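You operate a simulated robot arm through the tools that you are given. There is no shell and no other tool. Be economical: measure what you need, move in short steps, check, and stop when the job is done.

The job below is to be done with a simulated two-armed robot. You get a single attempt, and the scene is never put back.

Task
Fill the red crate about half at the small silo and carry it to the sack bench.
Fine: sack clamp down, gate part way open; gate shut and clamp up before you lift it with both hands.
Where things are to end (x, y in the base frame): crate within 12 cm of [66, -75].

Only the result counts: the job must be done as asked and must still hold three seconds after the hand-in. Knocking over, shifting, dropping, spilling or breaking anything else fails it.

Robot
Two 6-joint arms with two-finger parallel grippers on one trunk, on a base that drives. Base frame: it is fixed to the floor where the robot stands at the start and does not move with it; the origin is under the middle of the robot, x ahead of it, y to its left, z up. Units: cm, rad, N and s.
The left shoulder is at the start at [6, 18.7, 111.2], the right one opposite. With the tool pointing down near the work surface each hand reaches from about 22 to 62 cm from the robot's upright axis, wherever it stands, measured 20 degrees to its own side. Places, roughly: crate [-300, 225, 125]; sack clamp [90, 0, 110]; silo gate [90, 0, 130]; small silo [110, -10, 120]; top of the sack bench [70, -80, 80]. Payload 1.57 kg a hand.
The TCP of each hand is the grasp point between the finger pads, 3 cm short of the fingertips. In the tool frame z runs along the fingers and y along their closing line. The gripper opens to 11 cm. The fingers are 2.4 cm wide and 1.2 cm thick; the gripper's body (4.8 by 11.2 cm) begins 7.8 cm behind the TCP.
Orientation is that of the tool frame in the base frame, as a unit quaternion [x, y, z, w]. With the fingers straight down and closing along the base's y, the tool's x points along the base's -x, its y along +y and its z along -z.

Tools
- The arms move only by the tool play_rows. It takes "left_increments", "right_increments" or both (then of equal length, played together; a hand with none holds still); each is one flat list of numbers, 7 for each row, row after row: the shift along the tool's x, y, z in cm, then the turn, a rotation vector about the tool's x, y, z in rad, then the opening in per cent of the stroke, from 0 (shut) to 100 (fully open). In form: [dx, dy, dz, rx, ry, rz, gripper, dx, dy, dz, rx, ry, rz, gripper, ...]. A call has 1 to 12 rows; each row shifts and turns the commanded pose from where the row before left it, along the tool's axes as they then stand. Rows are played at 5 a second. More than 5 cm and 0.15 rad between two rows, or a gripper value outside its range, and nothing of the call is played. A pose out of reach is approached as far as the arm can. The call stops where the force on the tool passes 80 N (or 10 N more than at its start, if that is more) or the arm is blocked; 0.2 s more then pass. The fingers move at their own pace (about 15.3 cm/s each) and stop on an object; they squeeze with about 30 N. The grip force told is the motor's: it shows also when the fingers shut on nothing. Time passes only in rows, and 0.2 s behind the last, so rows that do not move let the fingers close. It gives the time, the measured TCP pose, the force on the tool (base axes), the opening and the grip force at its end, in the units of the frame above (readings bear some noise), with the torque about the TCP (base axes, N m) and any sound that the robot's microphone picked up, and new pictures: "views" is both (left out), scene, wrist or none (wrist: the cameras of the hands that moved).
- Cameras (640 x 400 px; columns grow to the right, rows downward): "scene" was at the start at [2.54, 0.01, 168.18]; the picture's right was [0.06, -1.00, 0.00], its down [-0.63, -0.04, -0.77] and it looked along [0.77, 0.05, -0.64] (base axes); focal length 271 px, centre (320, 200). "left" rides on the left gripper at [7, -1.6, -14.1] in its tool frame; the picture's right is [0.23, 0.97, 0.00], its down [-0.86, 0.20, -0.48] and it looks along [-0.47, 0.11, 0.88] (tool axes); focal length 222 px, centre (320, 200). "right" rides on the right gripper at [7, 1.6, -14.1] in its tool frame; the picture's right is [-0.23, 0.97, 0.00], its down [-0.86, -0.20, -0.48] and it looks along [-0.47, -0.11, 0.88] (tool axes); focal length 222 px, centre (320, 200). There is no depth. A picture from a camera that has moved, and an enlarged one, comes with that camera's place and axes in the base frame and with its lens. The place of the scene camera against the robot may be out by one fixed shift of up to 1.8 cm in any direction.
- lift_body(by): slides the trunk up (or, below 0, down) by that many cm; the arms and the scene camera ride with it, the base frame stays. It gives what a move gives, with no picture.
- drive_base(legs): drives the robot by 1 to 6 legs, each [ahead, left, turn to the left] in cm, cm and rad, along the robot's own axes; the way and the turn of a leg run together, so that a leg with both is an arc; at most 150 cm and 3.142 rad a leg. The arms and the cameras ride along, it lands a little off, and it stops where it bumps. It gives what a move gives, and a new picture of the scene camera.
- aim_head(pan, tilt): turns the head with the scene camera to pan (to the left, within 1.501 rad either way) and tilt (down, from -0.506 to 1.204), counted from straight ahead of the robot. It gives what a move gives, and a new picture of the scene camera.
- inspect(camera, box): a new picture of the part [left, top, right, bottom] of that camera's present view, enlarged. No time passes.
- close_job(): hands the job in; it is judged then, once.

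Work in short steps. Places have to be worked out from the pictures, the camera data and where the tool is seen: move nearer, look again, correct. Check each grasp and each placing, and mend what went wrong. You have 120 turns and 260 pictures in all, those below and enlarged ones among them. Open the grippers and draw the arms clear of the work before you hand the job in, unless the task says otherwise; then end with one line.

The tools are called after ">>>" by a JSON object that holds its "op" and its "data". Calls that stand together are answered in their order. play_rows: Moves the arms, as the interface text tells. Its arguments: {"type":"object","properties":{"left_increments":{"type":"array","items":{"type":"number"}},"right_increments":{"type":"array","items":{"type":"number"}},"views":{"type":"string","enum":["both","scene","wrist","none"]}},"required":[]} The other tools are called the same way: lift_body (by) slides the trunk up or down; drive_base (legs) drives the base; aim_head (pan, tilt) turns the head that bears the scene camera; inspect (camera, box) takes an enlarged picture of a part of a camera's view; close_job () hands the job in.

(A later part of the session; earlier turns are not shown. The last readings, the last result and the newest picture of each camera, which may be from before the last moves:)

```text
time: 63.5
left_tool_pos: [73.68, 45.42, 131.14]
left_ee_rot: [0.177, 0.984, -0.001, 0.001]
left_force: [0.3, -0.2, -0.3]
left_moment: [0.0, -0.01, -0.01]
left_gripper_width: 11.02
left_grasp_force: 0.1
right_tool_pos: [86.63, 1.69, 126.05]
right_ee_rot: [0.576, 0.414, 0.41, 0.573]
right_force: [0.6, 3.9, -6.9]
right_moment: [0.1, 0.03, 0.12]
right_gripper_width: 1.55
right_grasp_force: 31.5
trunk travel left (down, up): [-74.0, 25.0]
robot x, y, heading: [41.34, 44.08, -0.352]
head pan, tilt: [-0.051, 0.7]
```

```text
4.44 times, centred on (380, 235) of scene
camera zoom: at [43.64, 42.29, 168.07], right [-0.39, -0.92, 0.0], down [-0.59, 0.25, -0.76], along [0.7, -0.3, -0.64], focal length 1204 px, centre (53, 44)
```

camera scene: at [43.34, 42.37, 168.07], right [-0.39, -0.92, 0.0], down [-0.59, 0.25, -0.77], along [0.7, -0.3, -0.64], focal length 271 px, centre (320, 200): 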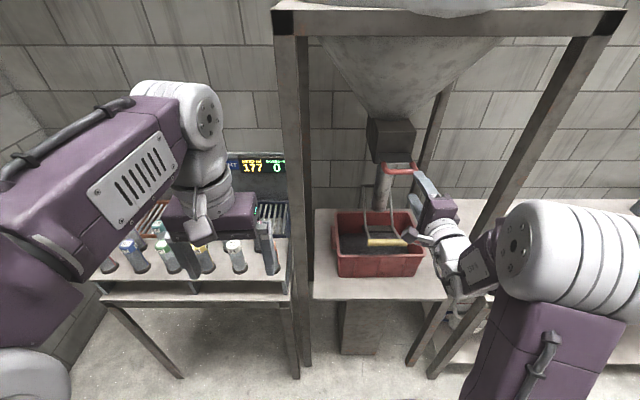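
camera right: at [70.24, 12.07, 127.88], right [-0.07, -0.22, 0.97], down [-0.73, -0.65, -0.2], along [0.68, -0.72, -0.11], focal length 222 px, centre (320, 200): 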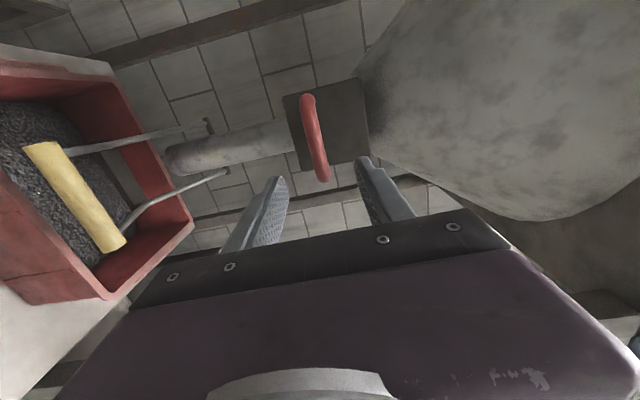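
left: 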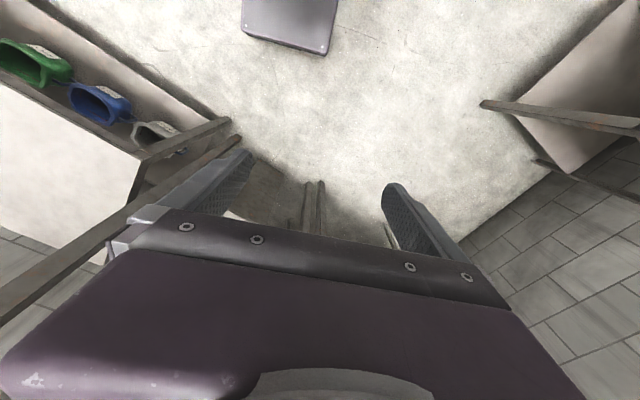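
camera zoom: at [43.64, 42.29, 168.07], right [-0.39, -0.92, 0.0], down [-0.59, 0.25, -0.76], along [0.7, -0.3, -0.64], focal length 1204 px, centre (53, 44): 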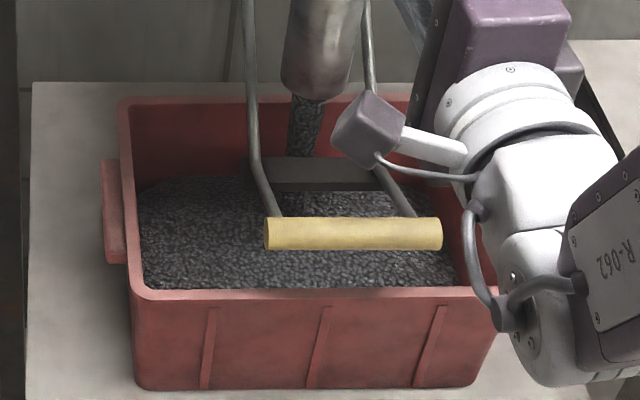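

The row is about 178 now. I'll hold 4.8 s more, then measure.

>>> {"op": "play_rows", "data": {"right_increments": [0, 0, 0, 0, 0, 0, 0, 0, 0, 0, 0, 0, 0, 0, 0, 0, 0, 0, 0, 0, 0, 0, 0, 0, 0, 0, 0, 0, 0, 0, 0, 0, 0, 0, 0, 0, 0, 0, 0, 0, 0, 0, 0, 0, 0, 0, 0, 0, 0, 0, 0, 0, 0, 0, 0, 0, 0, 0, 0, 0, 0, 0, 0, 0, 0, 0, 0, 0, 0, 0, 0, 0, 0, 0, 0, 0, 0, 0, 0, 0, 0, 0, 0, 0], "views": "none"}}

>>> {"op": "play_rows", "data": {"right_increments": [0, 0, 0, 0, 0, 0, 0, 0, 0, 0, 0, 0, 0, 0, 0, 0, 0, 0, 0, 0, 0, 0, 0, 0, 0, 0, 0, 0, 0, 0, 0, 0, 0, 0, 0, 0, 0, 0, 0, 0, 0, 0, 0, 0, 0, 0, 0, 0, 0, 0, 0, 0, 0, 0, 0, 0, 0, 0, 0, 0, 0, 0, 0, 0, 0, 0, 0, 0, 0, 0, 0, 0, 0, 0, 0, 0, 0, 0, 0, 0, 0, 0, 0, 0], "views": "none"}}

>>> {"op": "inspect", "data": {"camera": "scene", "box": [325, 190, 435, 280]}}

>>> {"op": "inspect", "data": {"camera": "right", "box": [0, 0, 320, 240]}}

```text
time: 66.1
left_tool_pos: [73.63, 45.35, 131.12]
left_ee_rot: [0.177, 0.984, -0.002, 0.0]
left_force: [-0.2, 0.1, 0.3]
left_moment: [0.02, 0.01, 0.03]
left_gripper_width: 11.01
left_grasp_force: 0.1
right_tool_pos: [86.65, 1.69, 125.98]
right_ee_rot: [0.577, 0.415, 0.409, 0.572]
right_force: [1.2, 3.2, -6.5]
right_moment: [0.08, 0.04, 0.04]
right_gripper_width: 1.56
right_grasp_force: 31.7
trunk travel left (down, up): [-74.0, 25.0]
robot x, y, heading: [41.19, 44.25, -0.35]
head pan, tilt: [-0.051, 0.7]
```

```text
time: 68.7
left_tool_pos: [73.64, 45.4, 131.11]
left_ee_rot: [0.177, 0.984, -0.001, 0.001]
left_force: [0.6, 0.3, -0.5]
left_moment: [0.0, 0.01, -0.01]
left_gripper_width: 11.0
left_grasp_force: 0.0
right_tool_pos: [86.6, 1.78, 126.04]
right_ee_rot: [0.576, 0.415, 0.41, 0.573]
right_force: [2.0, 4.1, -6.2]
right_moment: [0.09, 0.11, 0.04]
right_gripper_width: 1.57
right_grasp_force: 31.1
trunk travel left (down, up): [-74.0, 25.0]
robot x, y, heading: [41.41, 44.3, -0.354]
head pan, tilt: [-0.051, 0.7]
```

```text
4.44 times, centred on (380, 235) of scene
camera zoom: at [43.65, 42.28, 168.07], right [-0.39, -0.92, 0.0], down [-0.59, 0.25, -0.76], along [0.7, -0.3, -0.64], focal length 1204 px, centre (53, 44)
```

zoom: 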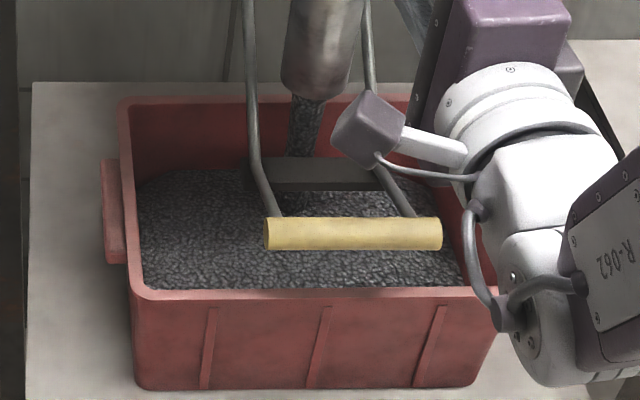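

```text
1.67 times, centred on (160, 120) of right
camera zoom: at [75.58, 12.83, 127.74], right [-0.07, -0.22, 0.97], down [-0.73, -0.66, -0.2], along [0.68, -0.72, -0.11], focal length 370 px, centre (587, 333)
```

zoom: 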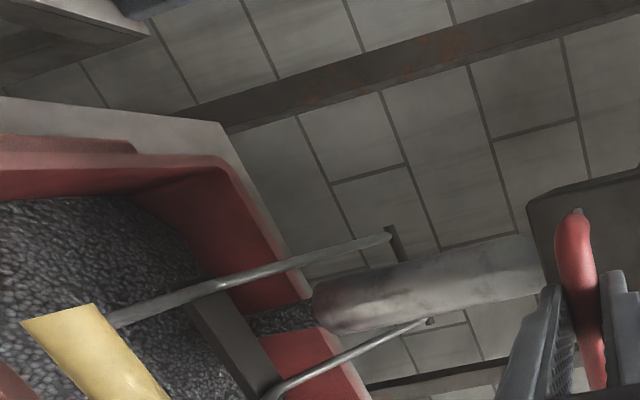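

The back-wall row is now about 169, close to half. I'll shut the gate now by pushing it back the full pulled distance.

>>> {"op": "play_rows", "data": {"right_increments": [0, 0, 1.5, 0, 0, 0, 0, 0, 0, 1.5, 0, 0, 0, 0, 0, 0, 0.4, 0, 0, 0, 0], "views": "none"}}

>>> {"op": "inspect", "data": {"camera": "scene", "box": [315, 120, 445, 280]}}

>>> {"op": "inspect", "data": {"camera": "right", "box": [160, 20, 480, 240]}}

```text
time: 69.5
left_tool_pos: [73.18, 45.63, 131.23]
left_ee_rot: [0.177, 0.984, -0.001, 0.002]
left_force: [0.0, 0.4, -0.4]
left_moment: [-0.05, 0.01, 0.02]
left_gripper_width: 10.98
left_grasp_force: 0.1
right_tool_pos: [89.35, 0.53, 126.03]
right_ee_rot: [0.577, 0.416, 0.412, 0.57]
right_force: [-20.0, 13.4, -19.4]
right_moment: [0.15, 0.27, 0.0]
right_gripper_width: 1.56
right_grasp_force: 31.4
right hand out of reach, approached as far as the arm can: row 3
trunk travel left (down, up): [-74.0, 25.0]
robot x, y, heading: [41.66, 43.87, -0.356]
head pan, tilt: [-0.051, 0.7]
```

```text
2.50 times, centred on (380, 200) of scene
camera zoom: at [42.99, 42.45, 168.06], right [-0.39, -0.92, 0.0], down [-0.59, 0.25, -0.77], along [0.7, -0.3, -0.64], focal length 677 px, centre (170, 200)
```

zoom: 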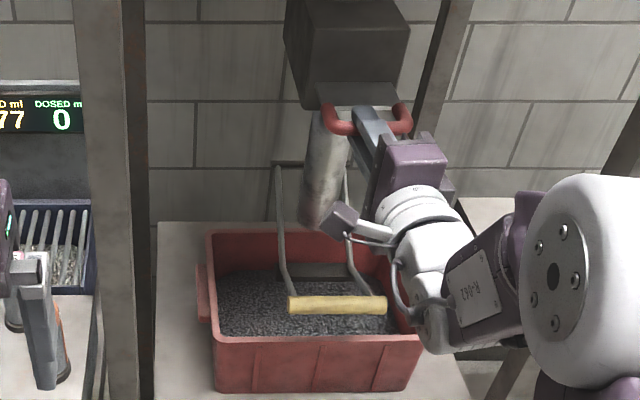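

```text
1.82 times, centred on (320, 130) of right
camera zoom: at [78.16, 11.6, 127.81], right [-0.06, -0.22, 0.97], down [-0.72, -0.66, -0.19], along [0.69, -0.72, -0.12], focal length 404 px, centre (320, 327)
```

zoom: 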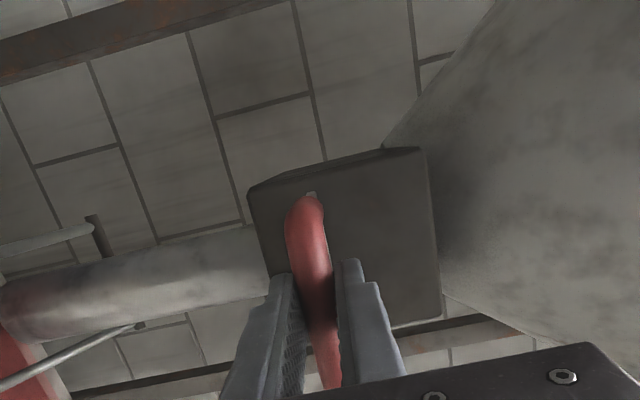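

The gate is pressed to its stop and the flow has ended. I'll open the fingers, back off straight and recheck the gate and level.

>>> {"op": "play_rows", "data": {"right_increments": [0, 0, -0.2, 0, 0, 0, 10, 0, 0, 0, 0, 0, 0, 55, 0, 0, 0, 0, 0, 0, 55, 0, 0, -2.5, 0, 0, 0, 55, 0, 0, -3, 0, 0, 0, 55, 0, 0, -3, 0, 0, 0, 55, 0, 0, -3, 0, 0, 0, 55], "views": "scene"}}

>>> {"op": "inspect", "data": {"camera": "scene", "box": [325, 140, 435, 280]}}

>>> {"op": "inspect", "data": {"camera": "right", "box": [0, 0, 480, 260]}}

```text
time: 71.1
left_tool_pos: [73.38, 45.29, 131.19]
left_ee_rot: [0.177, 0.984, -0.001, 0.001]
left_force: [-0.4, -1.1, 0.0]
left_moment: [0.0, -0.02, 0.01]
left_gripper_width: 11.02
left_grasp_force: 0.1
right_tool_pos: [79.84, 2.93, 126.6]
right_ee_rot: [0.576, 0.413, 0.411, 0.573]
right_force: [0.1, 0.0, 0.5]
right_moment: [-0.01, 0.02, 0.02]
right_gripper_width: 6.05
right_grasp_force: 0.0
right hand out of reach, approached as far as the arm can: row 7
trunk travel left (down, up): [-74.0, 25.0]
robot x, y, heading: [41.3, 44.17, -0.351]
head pan, tilt: [-0.051, 0.7]
camera scene: at [43.43, 42.22, 168.08], right [-0.39, -0.92, 0.0], down [-0.59, 0.25, -0.77], along [0.7, -0.3, -0.64], focal length 271 px, centre (320, 200)
```

scene: 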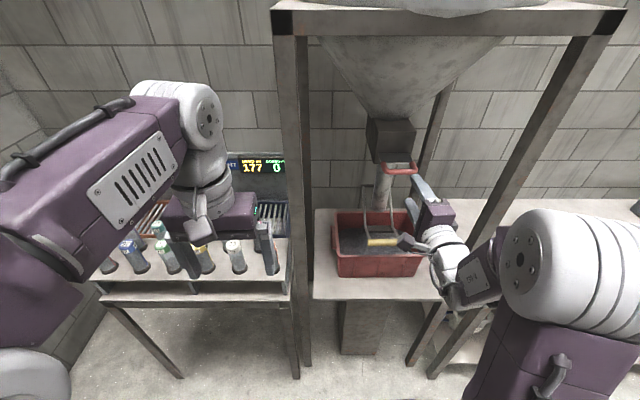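

```text
2.86 times, centred on (380, 210) of scene
camera zoom: at [43.43, 42.22, 168.08], right [-0.39, -0.92, 0.0], down [-0.59, 0.25, -0.77], along [0.7, -0.3, -0.64], focal length 774 px, centre (149, 171)
```

zoom: 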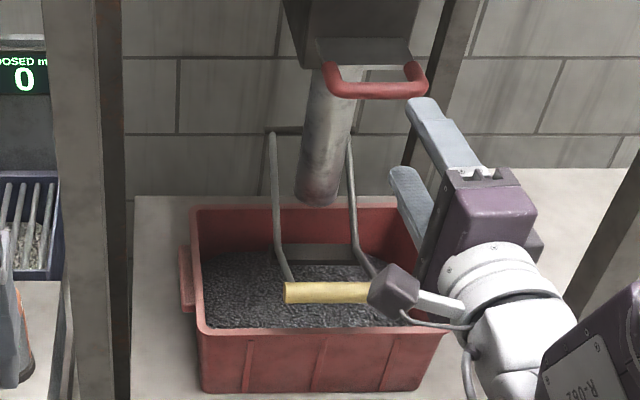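

```text
1.33 times, centred on (240, 130) of right
camera zoom: at [68.76, 14.18, 128.34], right [-0.07, -0.22, 0.97], down [-0.73, -0.66, -0.2], along [0.68, -0.72, -0.11], focal length 296 px, centre (427, 293)
```

zoom: 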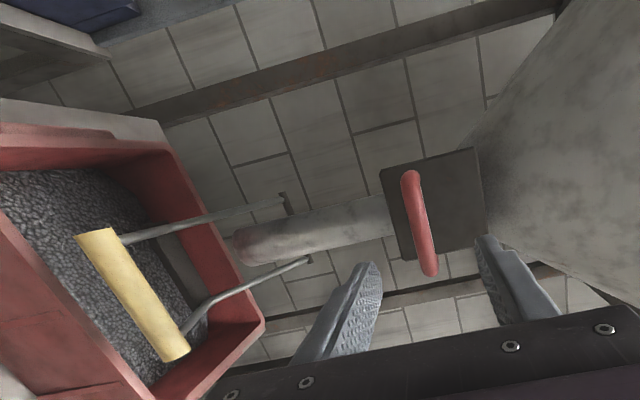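

The gate is shut, the flow has stopped and nothing spilled. Next is the clamp: I'll lower the fork in front of the yellow bar.

>>> {"op": "play_rows", "data": {"right_increments": [0, -4.5, 0, 0, 0, 0, 55, 0, -4.5, 0, 0, 0, 0, 55, 0, -4.5, 0, 0, 0, 0, 55, 0, -4.5, 0, 0, 0, 0, 55, 0, -4.5, 0, 0, 0, 0, 55, 0, -4.6, 0, 0, 0, 0, 55, -0.7, 0, 1.5, 0, 0, 0, 55, -0.7, 0, 1.5, 0, 0, 0, 55], "views": "wrist"}}

>>> {"op": "inspect", "data": {"camera": "right", "box": [160, 20, 480, 240]}}

```text
time: 72.9
left_tool_pos: [73.58, 45.41, 131.19]
left_ee_rot: [0.177, 0.984, -0.001, 0.001]
left_force: [1.0, 0.2, 0.0]
left_moment: [-0.02, 0.02, -0.02]
left_gripper_width: 10.99
left_grasp_force: 0.0
right_tool_pos: [82.65, 0.11, 99.37]
right_ee_rot: [0.577, 0.412, 0.411, 0.573]
right_force: [0.3, -0.4, 0.2]
right_moment: [-0.01, 0.0, -0.01]
right_gripper_width: 6.05
right_grasp_force: 0.0
right hand out of reach, approached as far as the arm can: row 1
trunk travel left (down, up): [-74.0, 25.0]
robot x, y, heading: [41.09, 44.09, -0.356]
head pan, tilt: [-0.051, 0.7]
camera right: at [71.61, 11.23, 101.11], right [-0.07, -0.22, 0.97], down [-0.73, -0.65, -0.2], along [0.68, -0.72, -0.11], focal length 222 px, centre (320, 200)
```

right: 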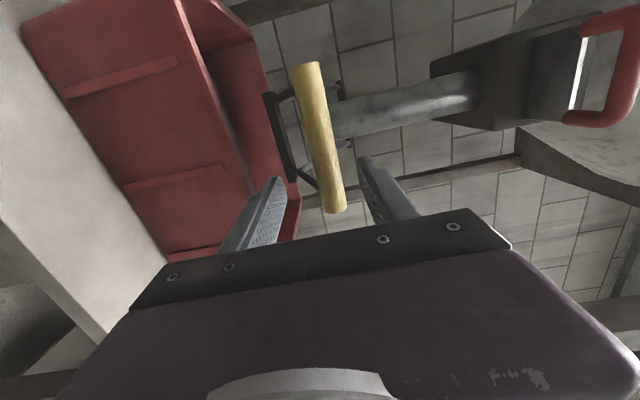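

```text
1.82 times, centred on (320, 130) of right
camera zoom: at [71.61, 11.23, 101.11], right [-0.07, -0.22, 0.97], down [-0.73, -0.65, -0.2], along [0.68, -0.72, -0.11], focal length 404 px, centre (320, 327)
```

zoom: 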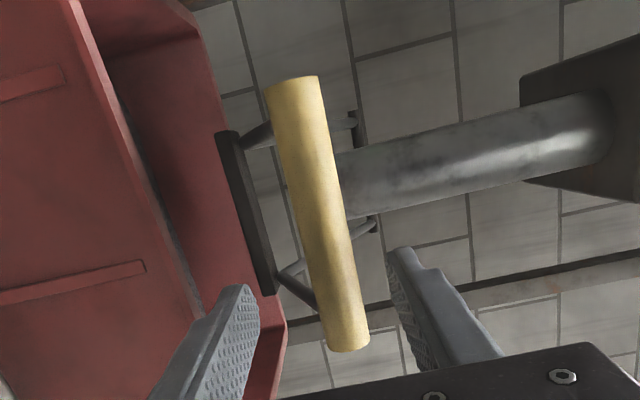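

The bar is between the fingers, slightly above centre. I'll raise 0.5 cm and advance 9 cm to surround it.

>>> {"op": "play_rows", "data": {"right_increments": [0, 0.5, 3, 0, 0, 0, 55, 0, 0, 3, 0, 0, 0, 55, 0, 0, 3, 0, 0, 0, 55], "views": "none"}}

>>> {"op": "inspect", "data": {"camera": "right", "box": [160, 20, 480, 240]}}

>>> {"op": "inspect", "data": {"camera": "scene", "box": [325, 140, 435, 280]}}

```text
time: 73.7
left_tool_pos: [73.54, 45.27, 131.18]
left_ee_rot: [0.177, 0.984, -0.001, 0.0]
left_force: [0.3, 0.9, 0.1]
left_moment: [-0.01, -0.03, 0.01]
left_gripper_width: 10.99
left_grasp_force: 0.1
right_tool_pos: [91.44, -2.72, 100.08]
right_ee_rot: [0.577, 0.412, 0.411, 0.573]
right_force: [0.4, 0.4, -0.7]
right_moment: [0.0, 0.02, 0.01]
right_gripper_width: 6.05
right_grasp_force: 0.0
trunk travel left (down, up): [-74.0, 25.0]
robot x, y, heading: [41.12, 44.09, -0.351]
head pan, tilt: [-0.051, 0.7]
```

```text
1.82 times, centred on (320, 130) of right
camera zoom: at [80.3, 8.35, 101.82], right [-0.07, -0.22, 0.97], down [-0.73, -0.66, -0.2], along [0.68, -0.72, -0.11], focal length 404 px, centre (320, 327)
```

zoom: 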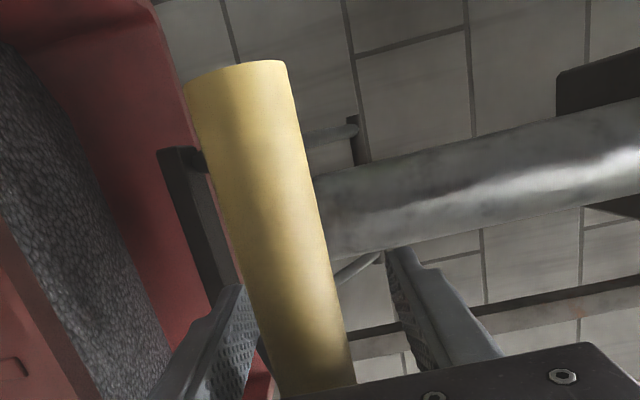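

```text
2.86 times, centred on (380, 210) of scene
camera zoom: at [43.55, 42.2, 168.07], right [-0.39, -0.92, 0.0], down [-0.59, 0.25, -0.76], along [0.7, -0.3, -0.64], focal length 774 px, centre (149, 171)
```

zoom: 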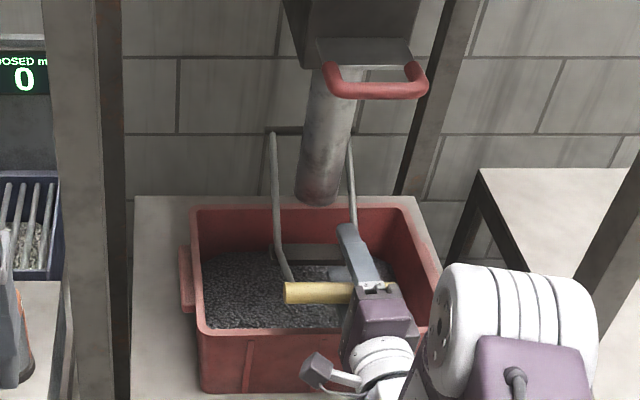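

The bar is inside the fork. I'll lift it upward in steps.

>>> {"op": "play_rows", "data": {"right_increments": [0, 1.5, 0, 0, 0, 0, 55, 0, 1.5, 0, 0, 0, 0, 55, 0, 1.5, 0, 0, 0, 0, 55, 0, 1.5, 0, 0, 0, 0, 55], "views": "wrist"}}

>>> {"op": "play_rows", "data": {"right_increments": [0, 1.5, 0, 0, 0, 0, 55, 0, 1.5, 0, 0, 0, 0, 55, 0, 1.5, 0, 0, 0, 0, 55, 0, 1.5, 0, 0, 0, 0, 55], "views": "wrist"}}

>>> {"op": "inspect", "data": {"camera": "scene", "box": [325, 140, 435, 280]}}

```text
time: 74.7
left_tool_pos: [73.71, 45.4, 131.2]
left_ee_rot: [0.177, 0.984, -0.002, 0.001]
left_force: [1.1, 0.1, -0.5]
left_moment: [0.0, -0.02, 0.02]
left_gripper_width: 10.99
left_grasp_force: 0.0
right_tool_pos: [91.17, -2.74, 106.14]
right_ee_rot: [0.577, 0.412, 0.41, 0.574]
right_force: [-0.1, 1.8, -0.7]
right_moment: [0.02, -0.05, -0.03]
right_gripper_width: 6.2
right_grasp_force: 1.1
trunk travel left (down, up): [-74.0, 25.0]
robot x, y, heading: [41.26, 44.26, -0.349]
head pan, tilt: [-0.051, 0.7]
camera right: at [80.15, 8.48, 107.88], right [-0.07, -0.22, 0.97], down [-0.73, -0.66, -0.2], along [0.68, -0.72, -0.11], focal length 222 px, centre (320, 200)
```

right: 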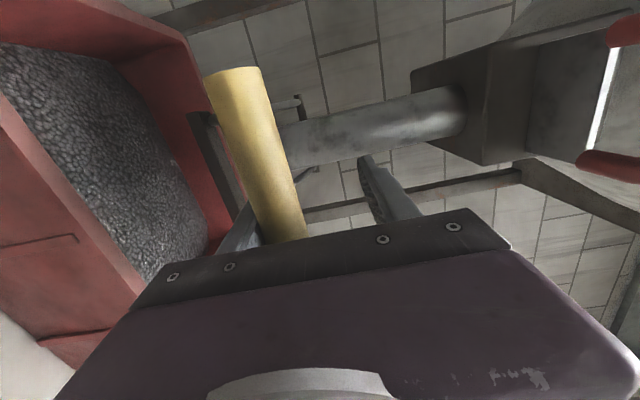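

```text
time: 75.7
left_tool_pos: [73.51, 45.36, 131.05]
left_ee_rot: [0.177, 0.984, -0.001, 0.001]
left_force: [-0.1, -0.8, 0.3]
left_moment: [-0.01, 0.01, 0.03]
left_gripper_width: 10.99
left_grasp_force: 0.0
right_tool_pos: [91.31, -2.85, 112.24]
right_ee_rot: [0.576, 0.413, 0.41, 0.574]
right_force: [-0.3, -0.6, -0.7]
right_moment: [0.0, -0.04, 0.01]
right_gripper_width: 6.18
right_grasp_force: 0.6
trunk travel left (down, up): [-74.0, 25.0]
robot x, y, heading: [41.3, 43.94, -0.357]
head pan, tilt: [-0.051, 0.7]
camera right: at [80.19, 8.42, 113.91], right [-0.07, -0.22, 0.97], down [-0.73, -0.65, -0.2], along [0.68, -0.72, -0.11], focal length 222 px, centre (320, 200)
```

right: 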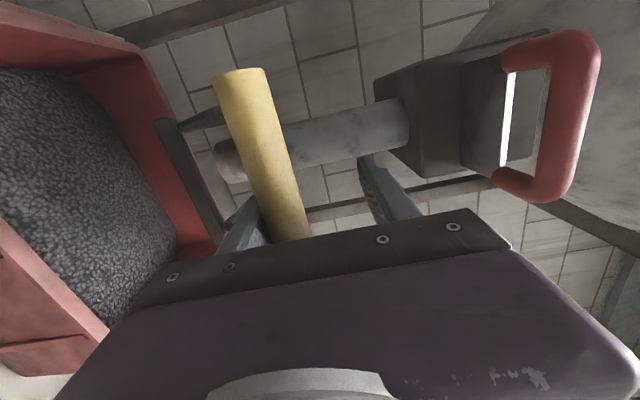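

```text
2.86 times, centred on (380, 210) of scene
camera zoom: at [43.48, 42.22, 168.07], right [-0.39, -0.92, 0.0], down [-0.59, 0.25, -0.77], along [0.7, -0.3, -0.64], focal length 774 px, centre (149, 171)
```

zoom: 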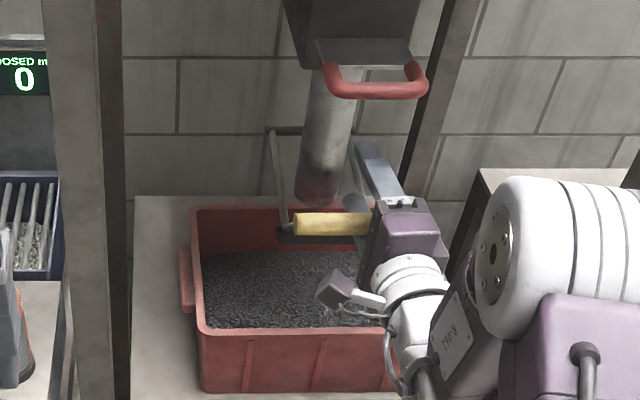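

It's coming up well. I'll go another 6 cm, still below the gate handle.

>>> {"op": "play_rows", "data": {"right_increments": [0, 1.5, 0, 0, 0, 0, 50, 0, 1.5, 0, 0, 0, 0, 50, 0, 1.5, 0, 0, 0, 0, 50, 0, 1, 0, 0, 0, 0, 50], "views": "wrist"}}

>>> {"op": "inspect", "data": {"camera": "scene", "box": [325, 120, 435, 260]}}

```text
time: 76.7
left_tool_pos: [73.67, 45.28, 131.18]
left_ee_rot: [0.177, 0.984, 0.0, 0.0]
left_force: [-0.4, -1.2, -0.2]
left_moment: [0.0, 0.0, 0.02]
left_gripper_width: 11.02
left_grasp_force: 0.0
right_tool_pos: [91.44, -2.66, 117.57]
right_ee_rot: [0.576, 0.413, 0.411, 0.573]
right_force: [1.2, -0.6, -1.8]
right_moment: [-0.01, -0.08, -0.01]
right_gripper_width: 5.75
right_grasp_force: 1.6
trunk travel left (down, up): [-74.0, 25.0]
robot x, y, heading: [41.01, 43.72, -0.353]
head pan, tilt: [-0.051, 0.7]
camera right: at [80.28, 8.55, 119.33], right [-0.07, -0.22, 0.97], down [-0.73, -0.65, -0.2], along [0.68, -0.72, -0.11], focal length 222 px, centre (320, 200)
```

right: 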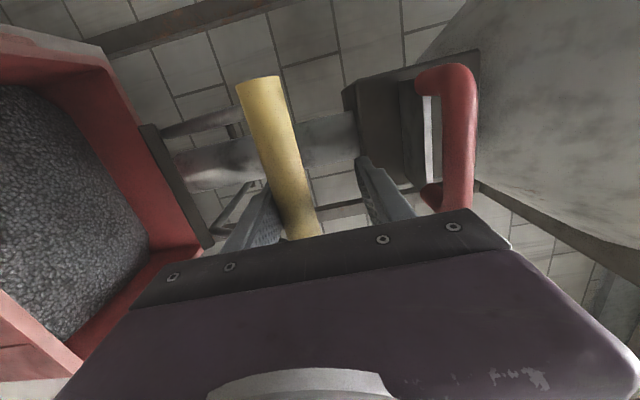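

```text
2.86 times, centred on (380, 190) of scene
camera zoom: at [43.63, 42.15, 168.07], right [-0.39, -0.92, 0.0], down [-0.59, 0.25, -0.76], along [0.7, -0.3, -0.64], focal length 774 px, centre (149, 229)
```

zoom: 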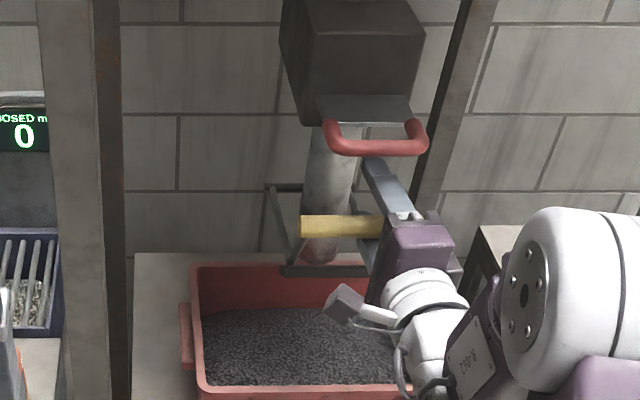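

The bar is still about 1.5 cm below its starting place. I'll narrow the fork slightly and raise 1.6 cm more.

>>> {"op": "play_rows", "data": {"right_increments": [0, 0, 0, 0, 0, 0, 42, 0, 0.8, 0, 0, 0, 0, 42, 0, 0.8, 0, 0, 0, 0, 42], "views": "none"}}

>>> {"op": "inspect", "data": {"camera": "scene", "box": [325, 120, 435, 260]}}

>>> {"op": "inspect", "data": {"camera": "right", "box": [160, 20, 480, 240]}}

```text
time: 77.5
left_tool_pos: [73.72, 45.21, 131.13]
left_ee_rot: [0.177, 0.984, -0.001, 0.0]
left_force: [-0.2, -0.6, 0.3]
left_moment: [0.0, -0.02, 0.01]
left_gripper_width: 10.99
left_grasp_force: 0.0
right_tool_pos: [91.41, -2.67, 118.86]
right_ee_rot: [0.578, 0.414, 0.409, 0.572]
right_force: [-2.5, 4.6, -14.6]
right_moment: [0.22, -0.18, -0.07]
right_gripper_width: 5.96
right_grasp_force: 7.1
trunk travel left (down, up): [-74.0, 25.0]
robot x, y, heading: [41.3, 44.17, -0.353]
head pan, tilt: [-0.051, 0.7]
```

```text
2.86 times, centred on (380, 190) of scene
camera zoom: at [43.67, 42.13, 168.04], right [-0.39, -0.92, 0.0], down [-0.59, 0.25, -0.76], along [0.7, -0.3, -0.65], focal length 774 px, centre (149, 229)
```

zoom: 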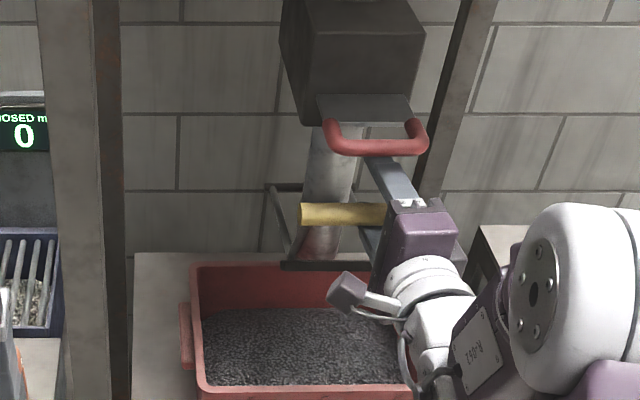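

```text
1.82 times, centred on (320, 130) of right
camera zoom: at [80.39, 8.43, 120.64], right [-0.06, -0.22, 0.97], down [-0.73, -0.65, -0.19], along [0.68, -0.72, -0.12], focal length 404 px, centre (320, 327)
```

zoom: 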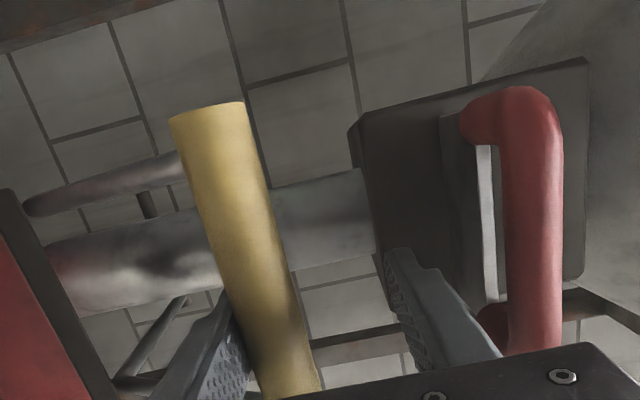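

There is a 15 N stop and the bar matches its starting place, so the clamp is up. I'll ease down and withdraw straight back.

>>> {"op": "play_rows", "data": {"right_increments": [0, -0.8, 0, 0, 0, 0, 50, 0, -0.2, 0, 0, 0, 0, 52, 0, 0, -3, 0, 0, 0, 52, 0, 0, -3, 0, 0, 0, 52, 0, 0, -3, 0, 0, 0, 52, 0, 0, -3, 0, 0, 0, 52, 0, 0, -3, 0, 0, 0, 52], "views": "scene"}}

>>> {"op": "inspect", "data": {"camera": "scene", "box": [325, 120, 435, 280]}}

```text
time: 79.1
left_tool_pos: [73.5, 45.39, 131.11]
left_ee_rot: [0.176, 0.984, -0.001, 0.002]
left_force: [0.3, -0.6, -0.5]
left_moment: [0.0, 0.03, -0.01]
left_gripper_width: 11.01
left_grasp_force: 0.1
right_tool_pos: [78.38, 0.69, 117.76]
right_ee_rot: [0.576, 0.412, 0.411, 0.574]
right_force: [-0.3, -0.4, 0.4]
right_moment: [0.0, -0.01, -0.04]
right_gripper_width: 5.73
right_grasp_force: 0.1
right hand out of reach, approached as far as the arm can: row 7
trunk travel left (down, up): [-74.0, 25.0]
robot x, y, heading: [41.42, 44.27, -0.354]
head pan, tilt: [-0.051, 0.7]
camera scene: at [43.43, 42.14, 168.08], right [-0.39, -0.92, 0.0], down [-0.59, 0.25, -0.77], along [0.7, -0.3, -0.64], focal length 271 px, centre (320, 200)
```

scene: 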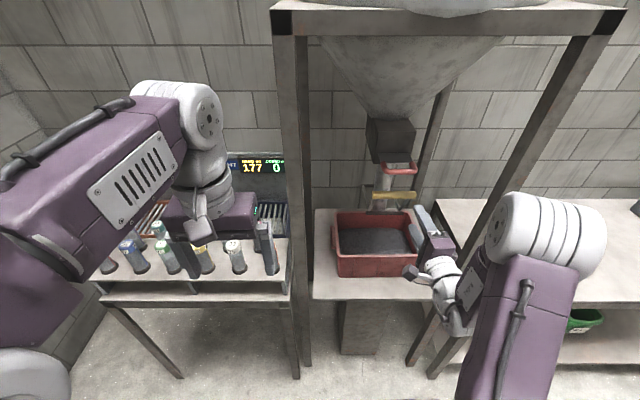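

```text
2.50 times, centred on (380, 200) of scene
camera zoom: at [43.43, 42.14, 168.08], right [-0.39, -0.92, 0.0], down [-0.59, 0.25, -0.77], along [0.7, -0.3, -0.64], focal length 677 px, centre (170, 200)
```

zoom: 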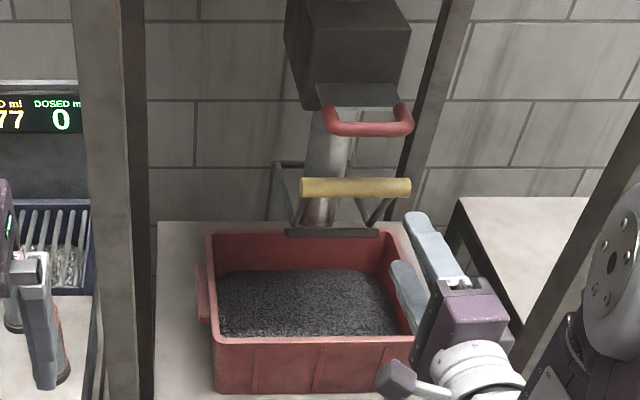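

The clamp stays up, the gate is shut and the crate is about half full with no spill. Now I'll back the base away and turn the right hand to point down again for the two-handed lift.

>>> {"op": "drive_base", "data": {"legs": [[-28, 0, 0]]}}

>>> {"op": "play_rows", "data": {"right_increments": [0, 0, 0, 0.1428, 0, 0, 100, 0, 0, 0, 0.1428, 0, 0, 100, 0, 0, 0, 0.1428, 0, 0, 100, 0, 0, 0, 0.1428, 0, 0, 100, 0, 0, 0, 0.1428, 0, 0, 100, 0, 0, 0, 0.1428, 0, 0, 100, 0, 0, 0, 0.1428, 0, 0, 100, 0, 0, 0, 0.1428, 0, 0, 100, 0, 0, 0, 0.1428, 0, 0, 100, 0, 0, 0, 0.1428, 0, 0, 100, 0, 0, 0, 0.1428, 0, 0, 100], "views": "none"}}

>>> {"op": "play_rows", "data": {"right_increments": [0, 0, 0, 0, 0, -0.1428, 100, 0, 0, 0, 0, 0, -0.1428, 100, 0, 0, 0, 0, 0, -0.1428, 100, 0, 0, 0, 0, 0, -0.1428, 100, 0, 0, 0, 0, 0, -0.1428, 100, 0, 0, 0, 0, 0, -0.1428, 100, 0, 0, 0, 0, 0, -0.1428, 100, 0, 0, 0, 0, 0, -0.1428, 100, 0, 0, 0, 0, 0, -0.1428, 100, 0, 0, 0, 0, 0, -0.1428, 100, 0, 0, 0, 0, 0, -0.1428, 100], "views": "scene"}}

```text
time: 81.1
left_tool_pos: [47.45, 54.88, 131.13]
left_ee_rot: [0.182, 0.983, -0.001, 0.0]
left_force: [-0.2, -0.2, -0.4]
left_moment: [-0.01, 0.04, -0.01]
left_gripper_width: 11.0
left_grasp_force: 0.1
right_tool_pos: [51.87, 10.16, 117.66]
right_ee_rot: [0.579, 0.41, 0.408, 0.575]
right_force: [0.0, 0.7, 0.6]
right_moment: [0.02, 0.01, 0.02]
right_gripper_width: 5.71
right_grasp_force: 0.0
trunk travel left (down, up): [-74.0, 25.0]
robot x, y, heading: [14.93, 53.66, -0.368]
head pan, tilt: [-0.051, 0.7]
camera scene: at [17.37, 52.0, 168.07], right [-0.4, -0.92, 0.0], down [-0.59, 0.26, -0.76], along [0.7, -0.31, -0.65], focal length 271 px, centre (320, 200)
```

scene: 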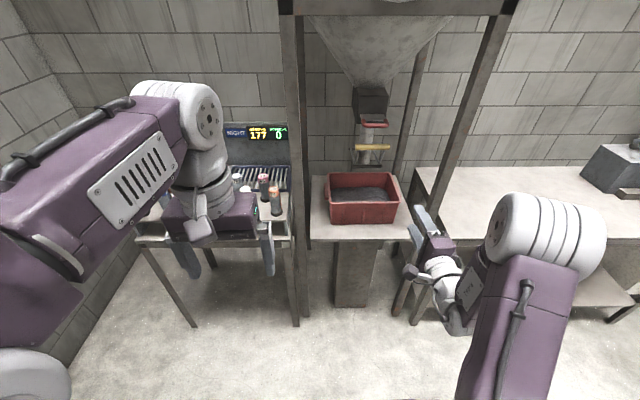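

```text
time: 83.5
left_tool_pos: [47.43, 54.82, 131.18]
left_ee_rot: [0.181, 0.983, -0.001, 0.0]
left_force: [0.2, -0.2, -0.4]
left_moment: [0.05, 0.01, 0.04]
left_gripper_width: 10.97
left_grasp_force: 0.0
right_tool_pos: [51.76, 10.31, 117.63]
right_ee_rot: [0.816, 0.578, -0.004, -0.002]
right_force: [0.1, 0.2, -0.1]
right_moment: [-0.01, 0.02, -0.01]
right_gripper_width: 11.0
right_grasp_force: 0.0
trunk travel left (down, up): [-74.0, 25.0]
robot x, y, heading: [14.82, 53.66, -0.366]
head pan, tilt: [-0.051, 0.7]
```

```text
time: 85.9
left_tool_pos: [47.36, 54.91, 131.12]
left_ee_rot: [0.181, 0.983, -0.001, 0.001]
left_force: [0.8, 0.6, 0.7]
left_moment: [-0.01, 0.02, -0.06]
left_gripper_width: 11.0
left_grasp_force: 0.0
right_tool_pos: [51.8, 10.33, 117.68]
right_ee_rot: [0.167, 0.986, 0.0, -0.002]
right_force: [-1.4, -0.4, -0.4]
right_moment: [0.03, -0.02, 0.01]
right_gripper_width: 11.02
right_grasp_force: 0.0
trunk travel left (down, up): [-74.0, 25.0]
robot x, y, heading: [14.99, 53.9, -0.362]
head pan, tilt: [-0.051, 0.7]
camera scene: at [17.21, 52.07, 168.07], right [-0.4, -0.92, 0.0], down [-0.59, 0.26, -0.76], along [0.7, -0.31, -0.64], focal length 271 px, centre (320, 200)
```

scene: 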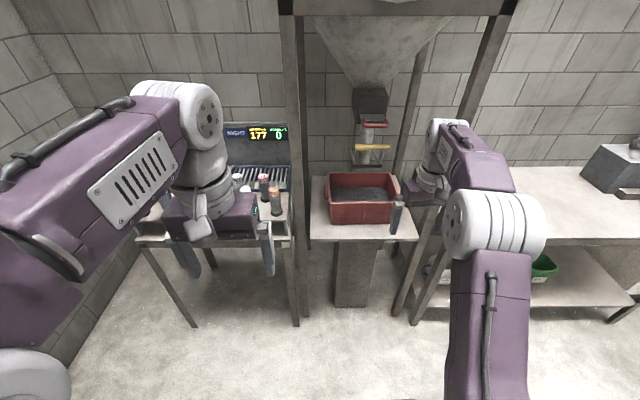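

The right hand points down again. I'll shift the base to the crate's centre line (turn -0.02, right about 23.5 cm), then bring both hands to symmetric positions.

>>> {"op": "drive_base", "data": {"legs": [[0, 0, -0.02], [0, -23.5, 0]]}}

>>> {"op": "play_rows", "data": {"left_increments": [-3, 1, 2, 0, 0, 0, 60, -3, 1, 2, 0, 0, 0, 60, -3, 1, 2, 0, 0, 0, 60, -3, 1, 2, 0, 0, 0, 60, -3, 1, 2, 0, 0, 0, 60, -2, 0, 2, 0, 0, 0, 60], "right_increments": [0, 2, 0, 0, 0, 0, 60, 0, 2, 0, 0, 0, 0, 60, 0, 2, 0, 0, 0, 0, 60, 0, 2, 0, 0, 0, 0, 60, 0, 2, 0, 0, 0, 0, 60, 1, 0, 0, 0, 0, 0, 60], "views": "scene"}}

>>> {"op": "inspect", "data": {"camera": "scene", "box": [240, 80, 400, 240]}}

```text
time: 87.9
left_tool_pos: [38.83, 33.42, 131.06]
left_ee_rot: [0.195, 0.981, -0.002, 0.0]
left_force: [-0.4, 0.2, 0.1]
left_moment: [0.0, -0.01, 0.0]
left_gripper_width: 10.99
left_grasp_force: 0.1
right_tool_pos: [42.19, -11.35, 117.74]
right_ee_rot: [0.181, 0.984, 0.0, -0.002]
right_force: [-0.4, -0.5, -0.7]
right_moment: [0.03, 0.0, 0.02]
right_gripper_width: 10.98
right_grasp_force: 0.1
trunk travel left (down, up): [-74.0, 25.0]
robot x, y, heading: [6.49, 33.02, -0.383]
head pan, tilt: [-0.051, 0.7]
camera scene: at [8.71, 31.31, 168.08], right [-0.43, -0.9, 0.0], down [-0.58, 0.27, -0.77], along [0.69, -0.33, -0.64], focal length 271 px, centre (320, 200)
```

scene: 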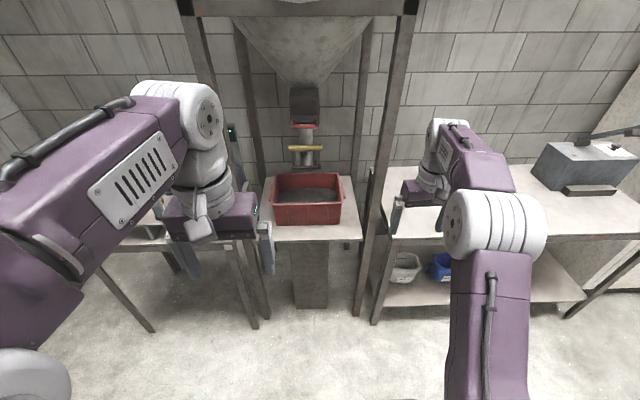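

```text
time: 89.3
left_tool_pos: [56.39, 31.22, 119.0]
left_ee_rot: [0.194, 0.981, -0.001, 0.001]
left_force: [-0.1, -0.1, 0.3]
left_moment: [0.0, 0.01, -0.03]
left_gripper_width: 6.57
left_grasp_force: 0.1
right_tool_pos: [44.66, -1.82, 117.75]
right_ee_rot: [0.181, 0.984, 0.0, -0.003]
right_force: [0.3, -0.5, -0.3]
right_moment: [0.0, 0.0, 0.0]
right_gripper_width: 6.62
right_grasp_force: 0.1
trunk travel left (down, up): [-74.0, 25.0]
robot x, y, heading: [6.74, 32.78, -0.393]
head pan, tilt: [-0.051, 0.7]
camera scene: at [8.63, 31.02, 168.08], right [-0.43, -0.9, 0.0], down [-0.58, 0.28, -0.76], along [0.69, -0.33, -0.64], focal length 271 px, centre (320, 200)
```

scene: 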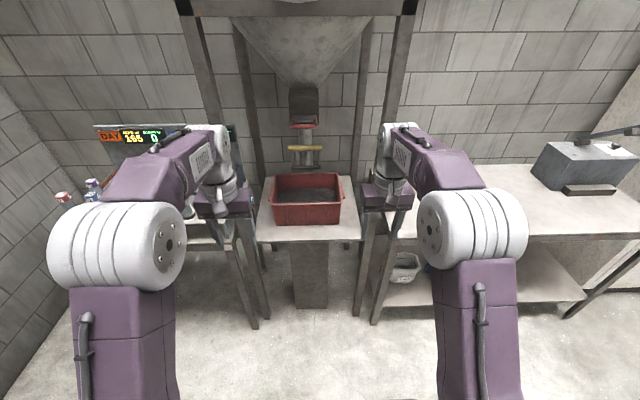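

```text
2.50 times, centred on (320, 160) of scene
camera zoom: at [8.63, 31.02, 168.08], right [-0.43, -0.9, 0.0], down [-0.58, 0.28, -0.76], along [0.69, -0.33, -0.64], focal length 677 px, centre (320, 300)
```

zoom: 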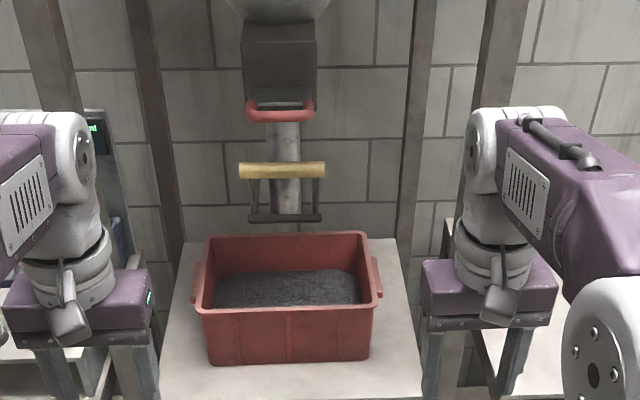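

The view is centred: crate at about (99.6, -6), yaw about -0.40, half-length about 15; clamp and spout sit on the same centre line. The posts are about 32 cm to either side, so the arms fit between. I'll drive 28 cm ahead and check.

>>> {"op": "drive_base", "data": {"legs": [[28, 0.5, -0.012]]}}

>>> {"op": "inspect", "data": {"camera": "scene", "box": [200, 100, 420, 300]}}

```text
time: 91.2
left_tool_pos: [81.41, 20.48, 119.21]
left_ee_rot: [0.203, 0.979, -0.002, 0.001]
left_force: [-0.2, 0.3, -0.4]
left_moment: [0.01, 0.01, 0.03]
left_gripper_width: 6.62
left_grasp_force: 0.0
right_tool_pos: [69.33, -12.5, 117.81]
right_ee_rot: [0.189, 0.982, 0.0, -0.002]
right_force: [-0.3, -0.7, 0.0]
right_moment: [-0.01, 0.0, 0.0]
right_gripper_width: 6.61
right_grasp_force: 0.1
trunk travel left (down, up): [-74.0, 25.0]
robot x, y, heading: [31.66, 22.61, -0.412]
head pan, tilt: [-0.051, 0.7]
camera scene: at [33.72, 21.06, 168.08], right [-0.44, -0.9, 0.0], down [-0.58, 0.28, -0.77], along [0.69, -0.34, -0.64], focal length 271 px, centre (320, 200)
```

scene: 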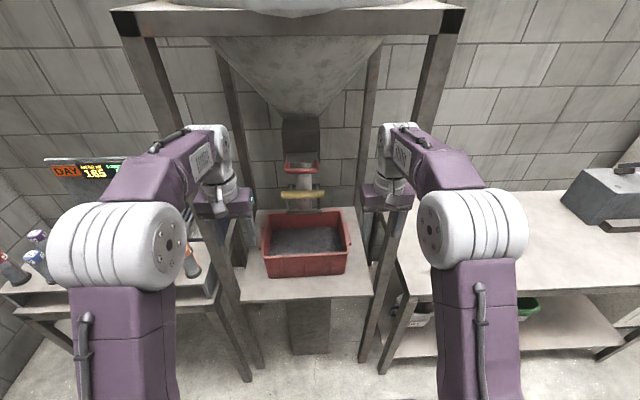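

```text
2.00 times, centred on (310, 200) of scene
camera zoom: at [33.72, 21.06, 168.08], right [-0.44, -0.9, 0.0], down [-0.58, 0.28, -0.77], along [0.69, -0.34, -0.64], focal length 542 px, centre (340, 200)
```

zoom: 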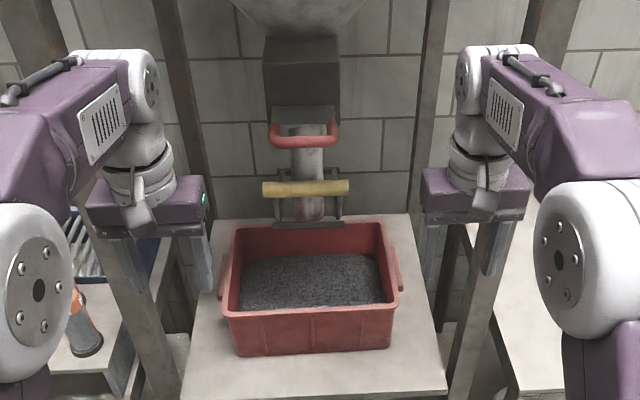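

The crate is at about (99, -5), yaw -0.39, with the arms clear of the posts. I'll drive 16 cm further so the crate is about 57 cm ahead.

>>> {"op": "drive_base", "data": {"legs": [[16, 1.3, 0.01]]}}

>>> {"op": "inspect", "data": {"camera": "scene", "box": [190, 100, 430, 320]}}

>>> {"op": "inspect", "data": {"camera": "right", "box": [0, 0, 640, 400]}}

>>> {"op": "inspect", "data": {"camera": "left", "box": [0, 0, 640, 400]}}

```text
time: 92.7
left_tool_pos: [96.49, 15.84, 119.18]
left_ee_rot: [0.198, 0.98, -0.002, 0.001]
left_force: [0.1, -0.3, -0.9]
left_moment: [-0.03, -0.02, 0.01]
left_gripper_width: 6.58
left_grasp_force: 0.1
right_tool_pos: [84.65, -17.17, 117.84]
right_ee_rot: [0.184, 0.983, 0.001, -0.001]
right_force: [-0.5, 0.0, 0.2]
right_moment: [0.02, -0.02, -0.01]
right_gripper_width: 6.59
right_grasp_force: 0.2
trunk travel left (down, up): [-74.0, 25.0]
robot x, y, heading: [46.74, 17.89, -0.399]
head pan, tilt: [-0.051, 0.7]
camera scene: at [48.66, 16.14, 168.08], right [-0.43, -0.9, 0.0], down [-0.58, 0.28, -0.77], along [0.69, -0.33, -0.64], focal length 271 px, centre (320, 200)
```

scene: 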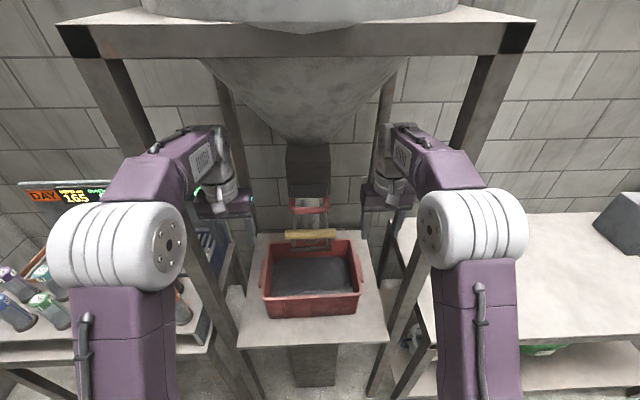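

```text
1.82 times, centred on (310, 210) of scene
camera zoom: at [48.66, 16.14, 168.08], right [-0.43, -0.9, 0.0], down [-0.58, 0.28, -0.77], along [0.69, -0.33, -0.64], focal length 493 px, centre (338, 182)
```

zoom: 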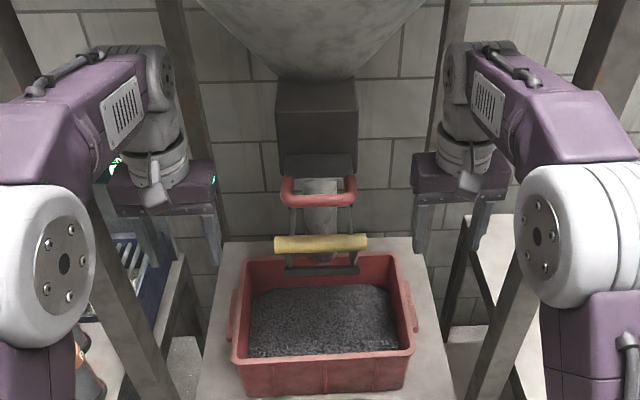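

```text
1.00 times, centred on (320, 200) of right
camera zoom: at [78.74, -13.06, 132.06], right [0.57, 0.82, 0.0], down [0.73, -0.5, 0.48], along [0.39, -0.27, -0.88], focal length 222 px, centre (320, 200)
```

zoom: 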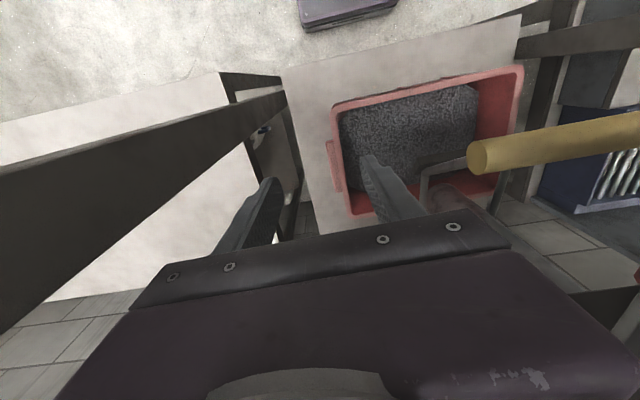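

```text
1.00 times, centred on (320, 200) of left
camera zoom: at [89.27, 17.09, 133.22], right [0.17, 0.99, 0.0], down [0.86, -0.15, 0.48], along [0.47, -0.08, -0.88], focal length 222 px, centre (320, 200)
```

zoom: 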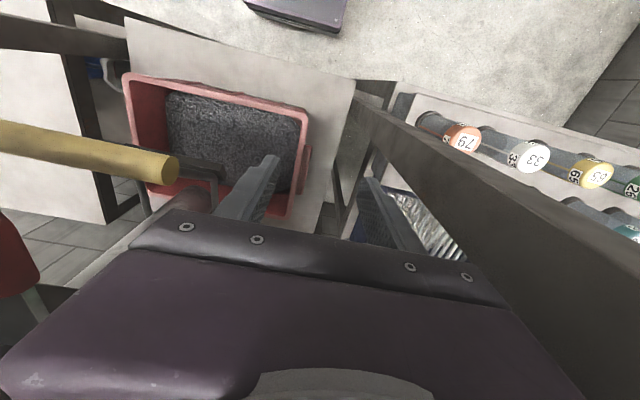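

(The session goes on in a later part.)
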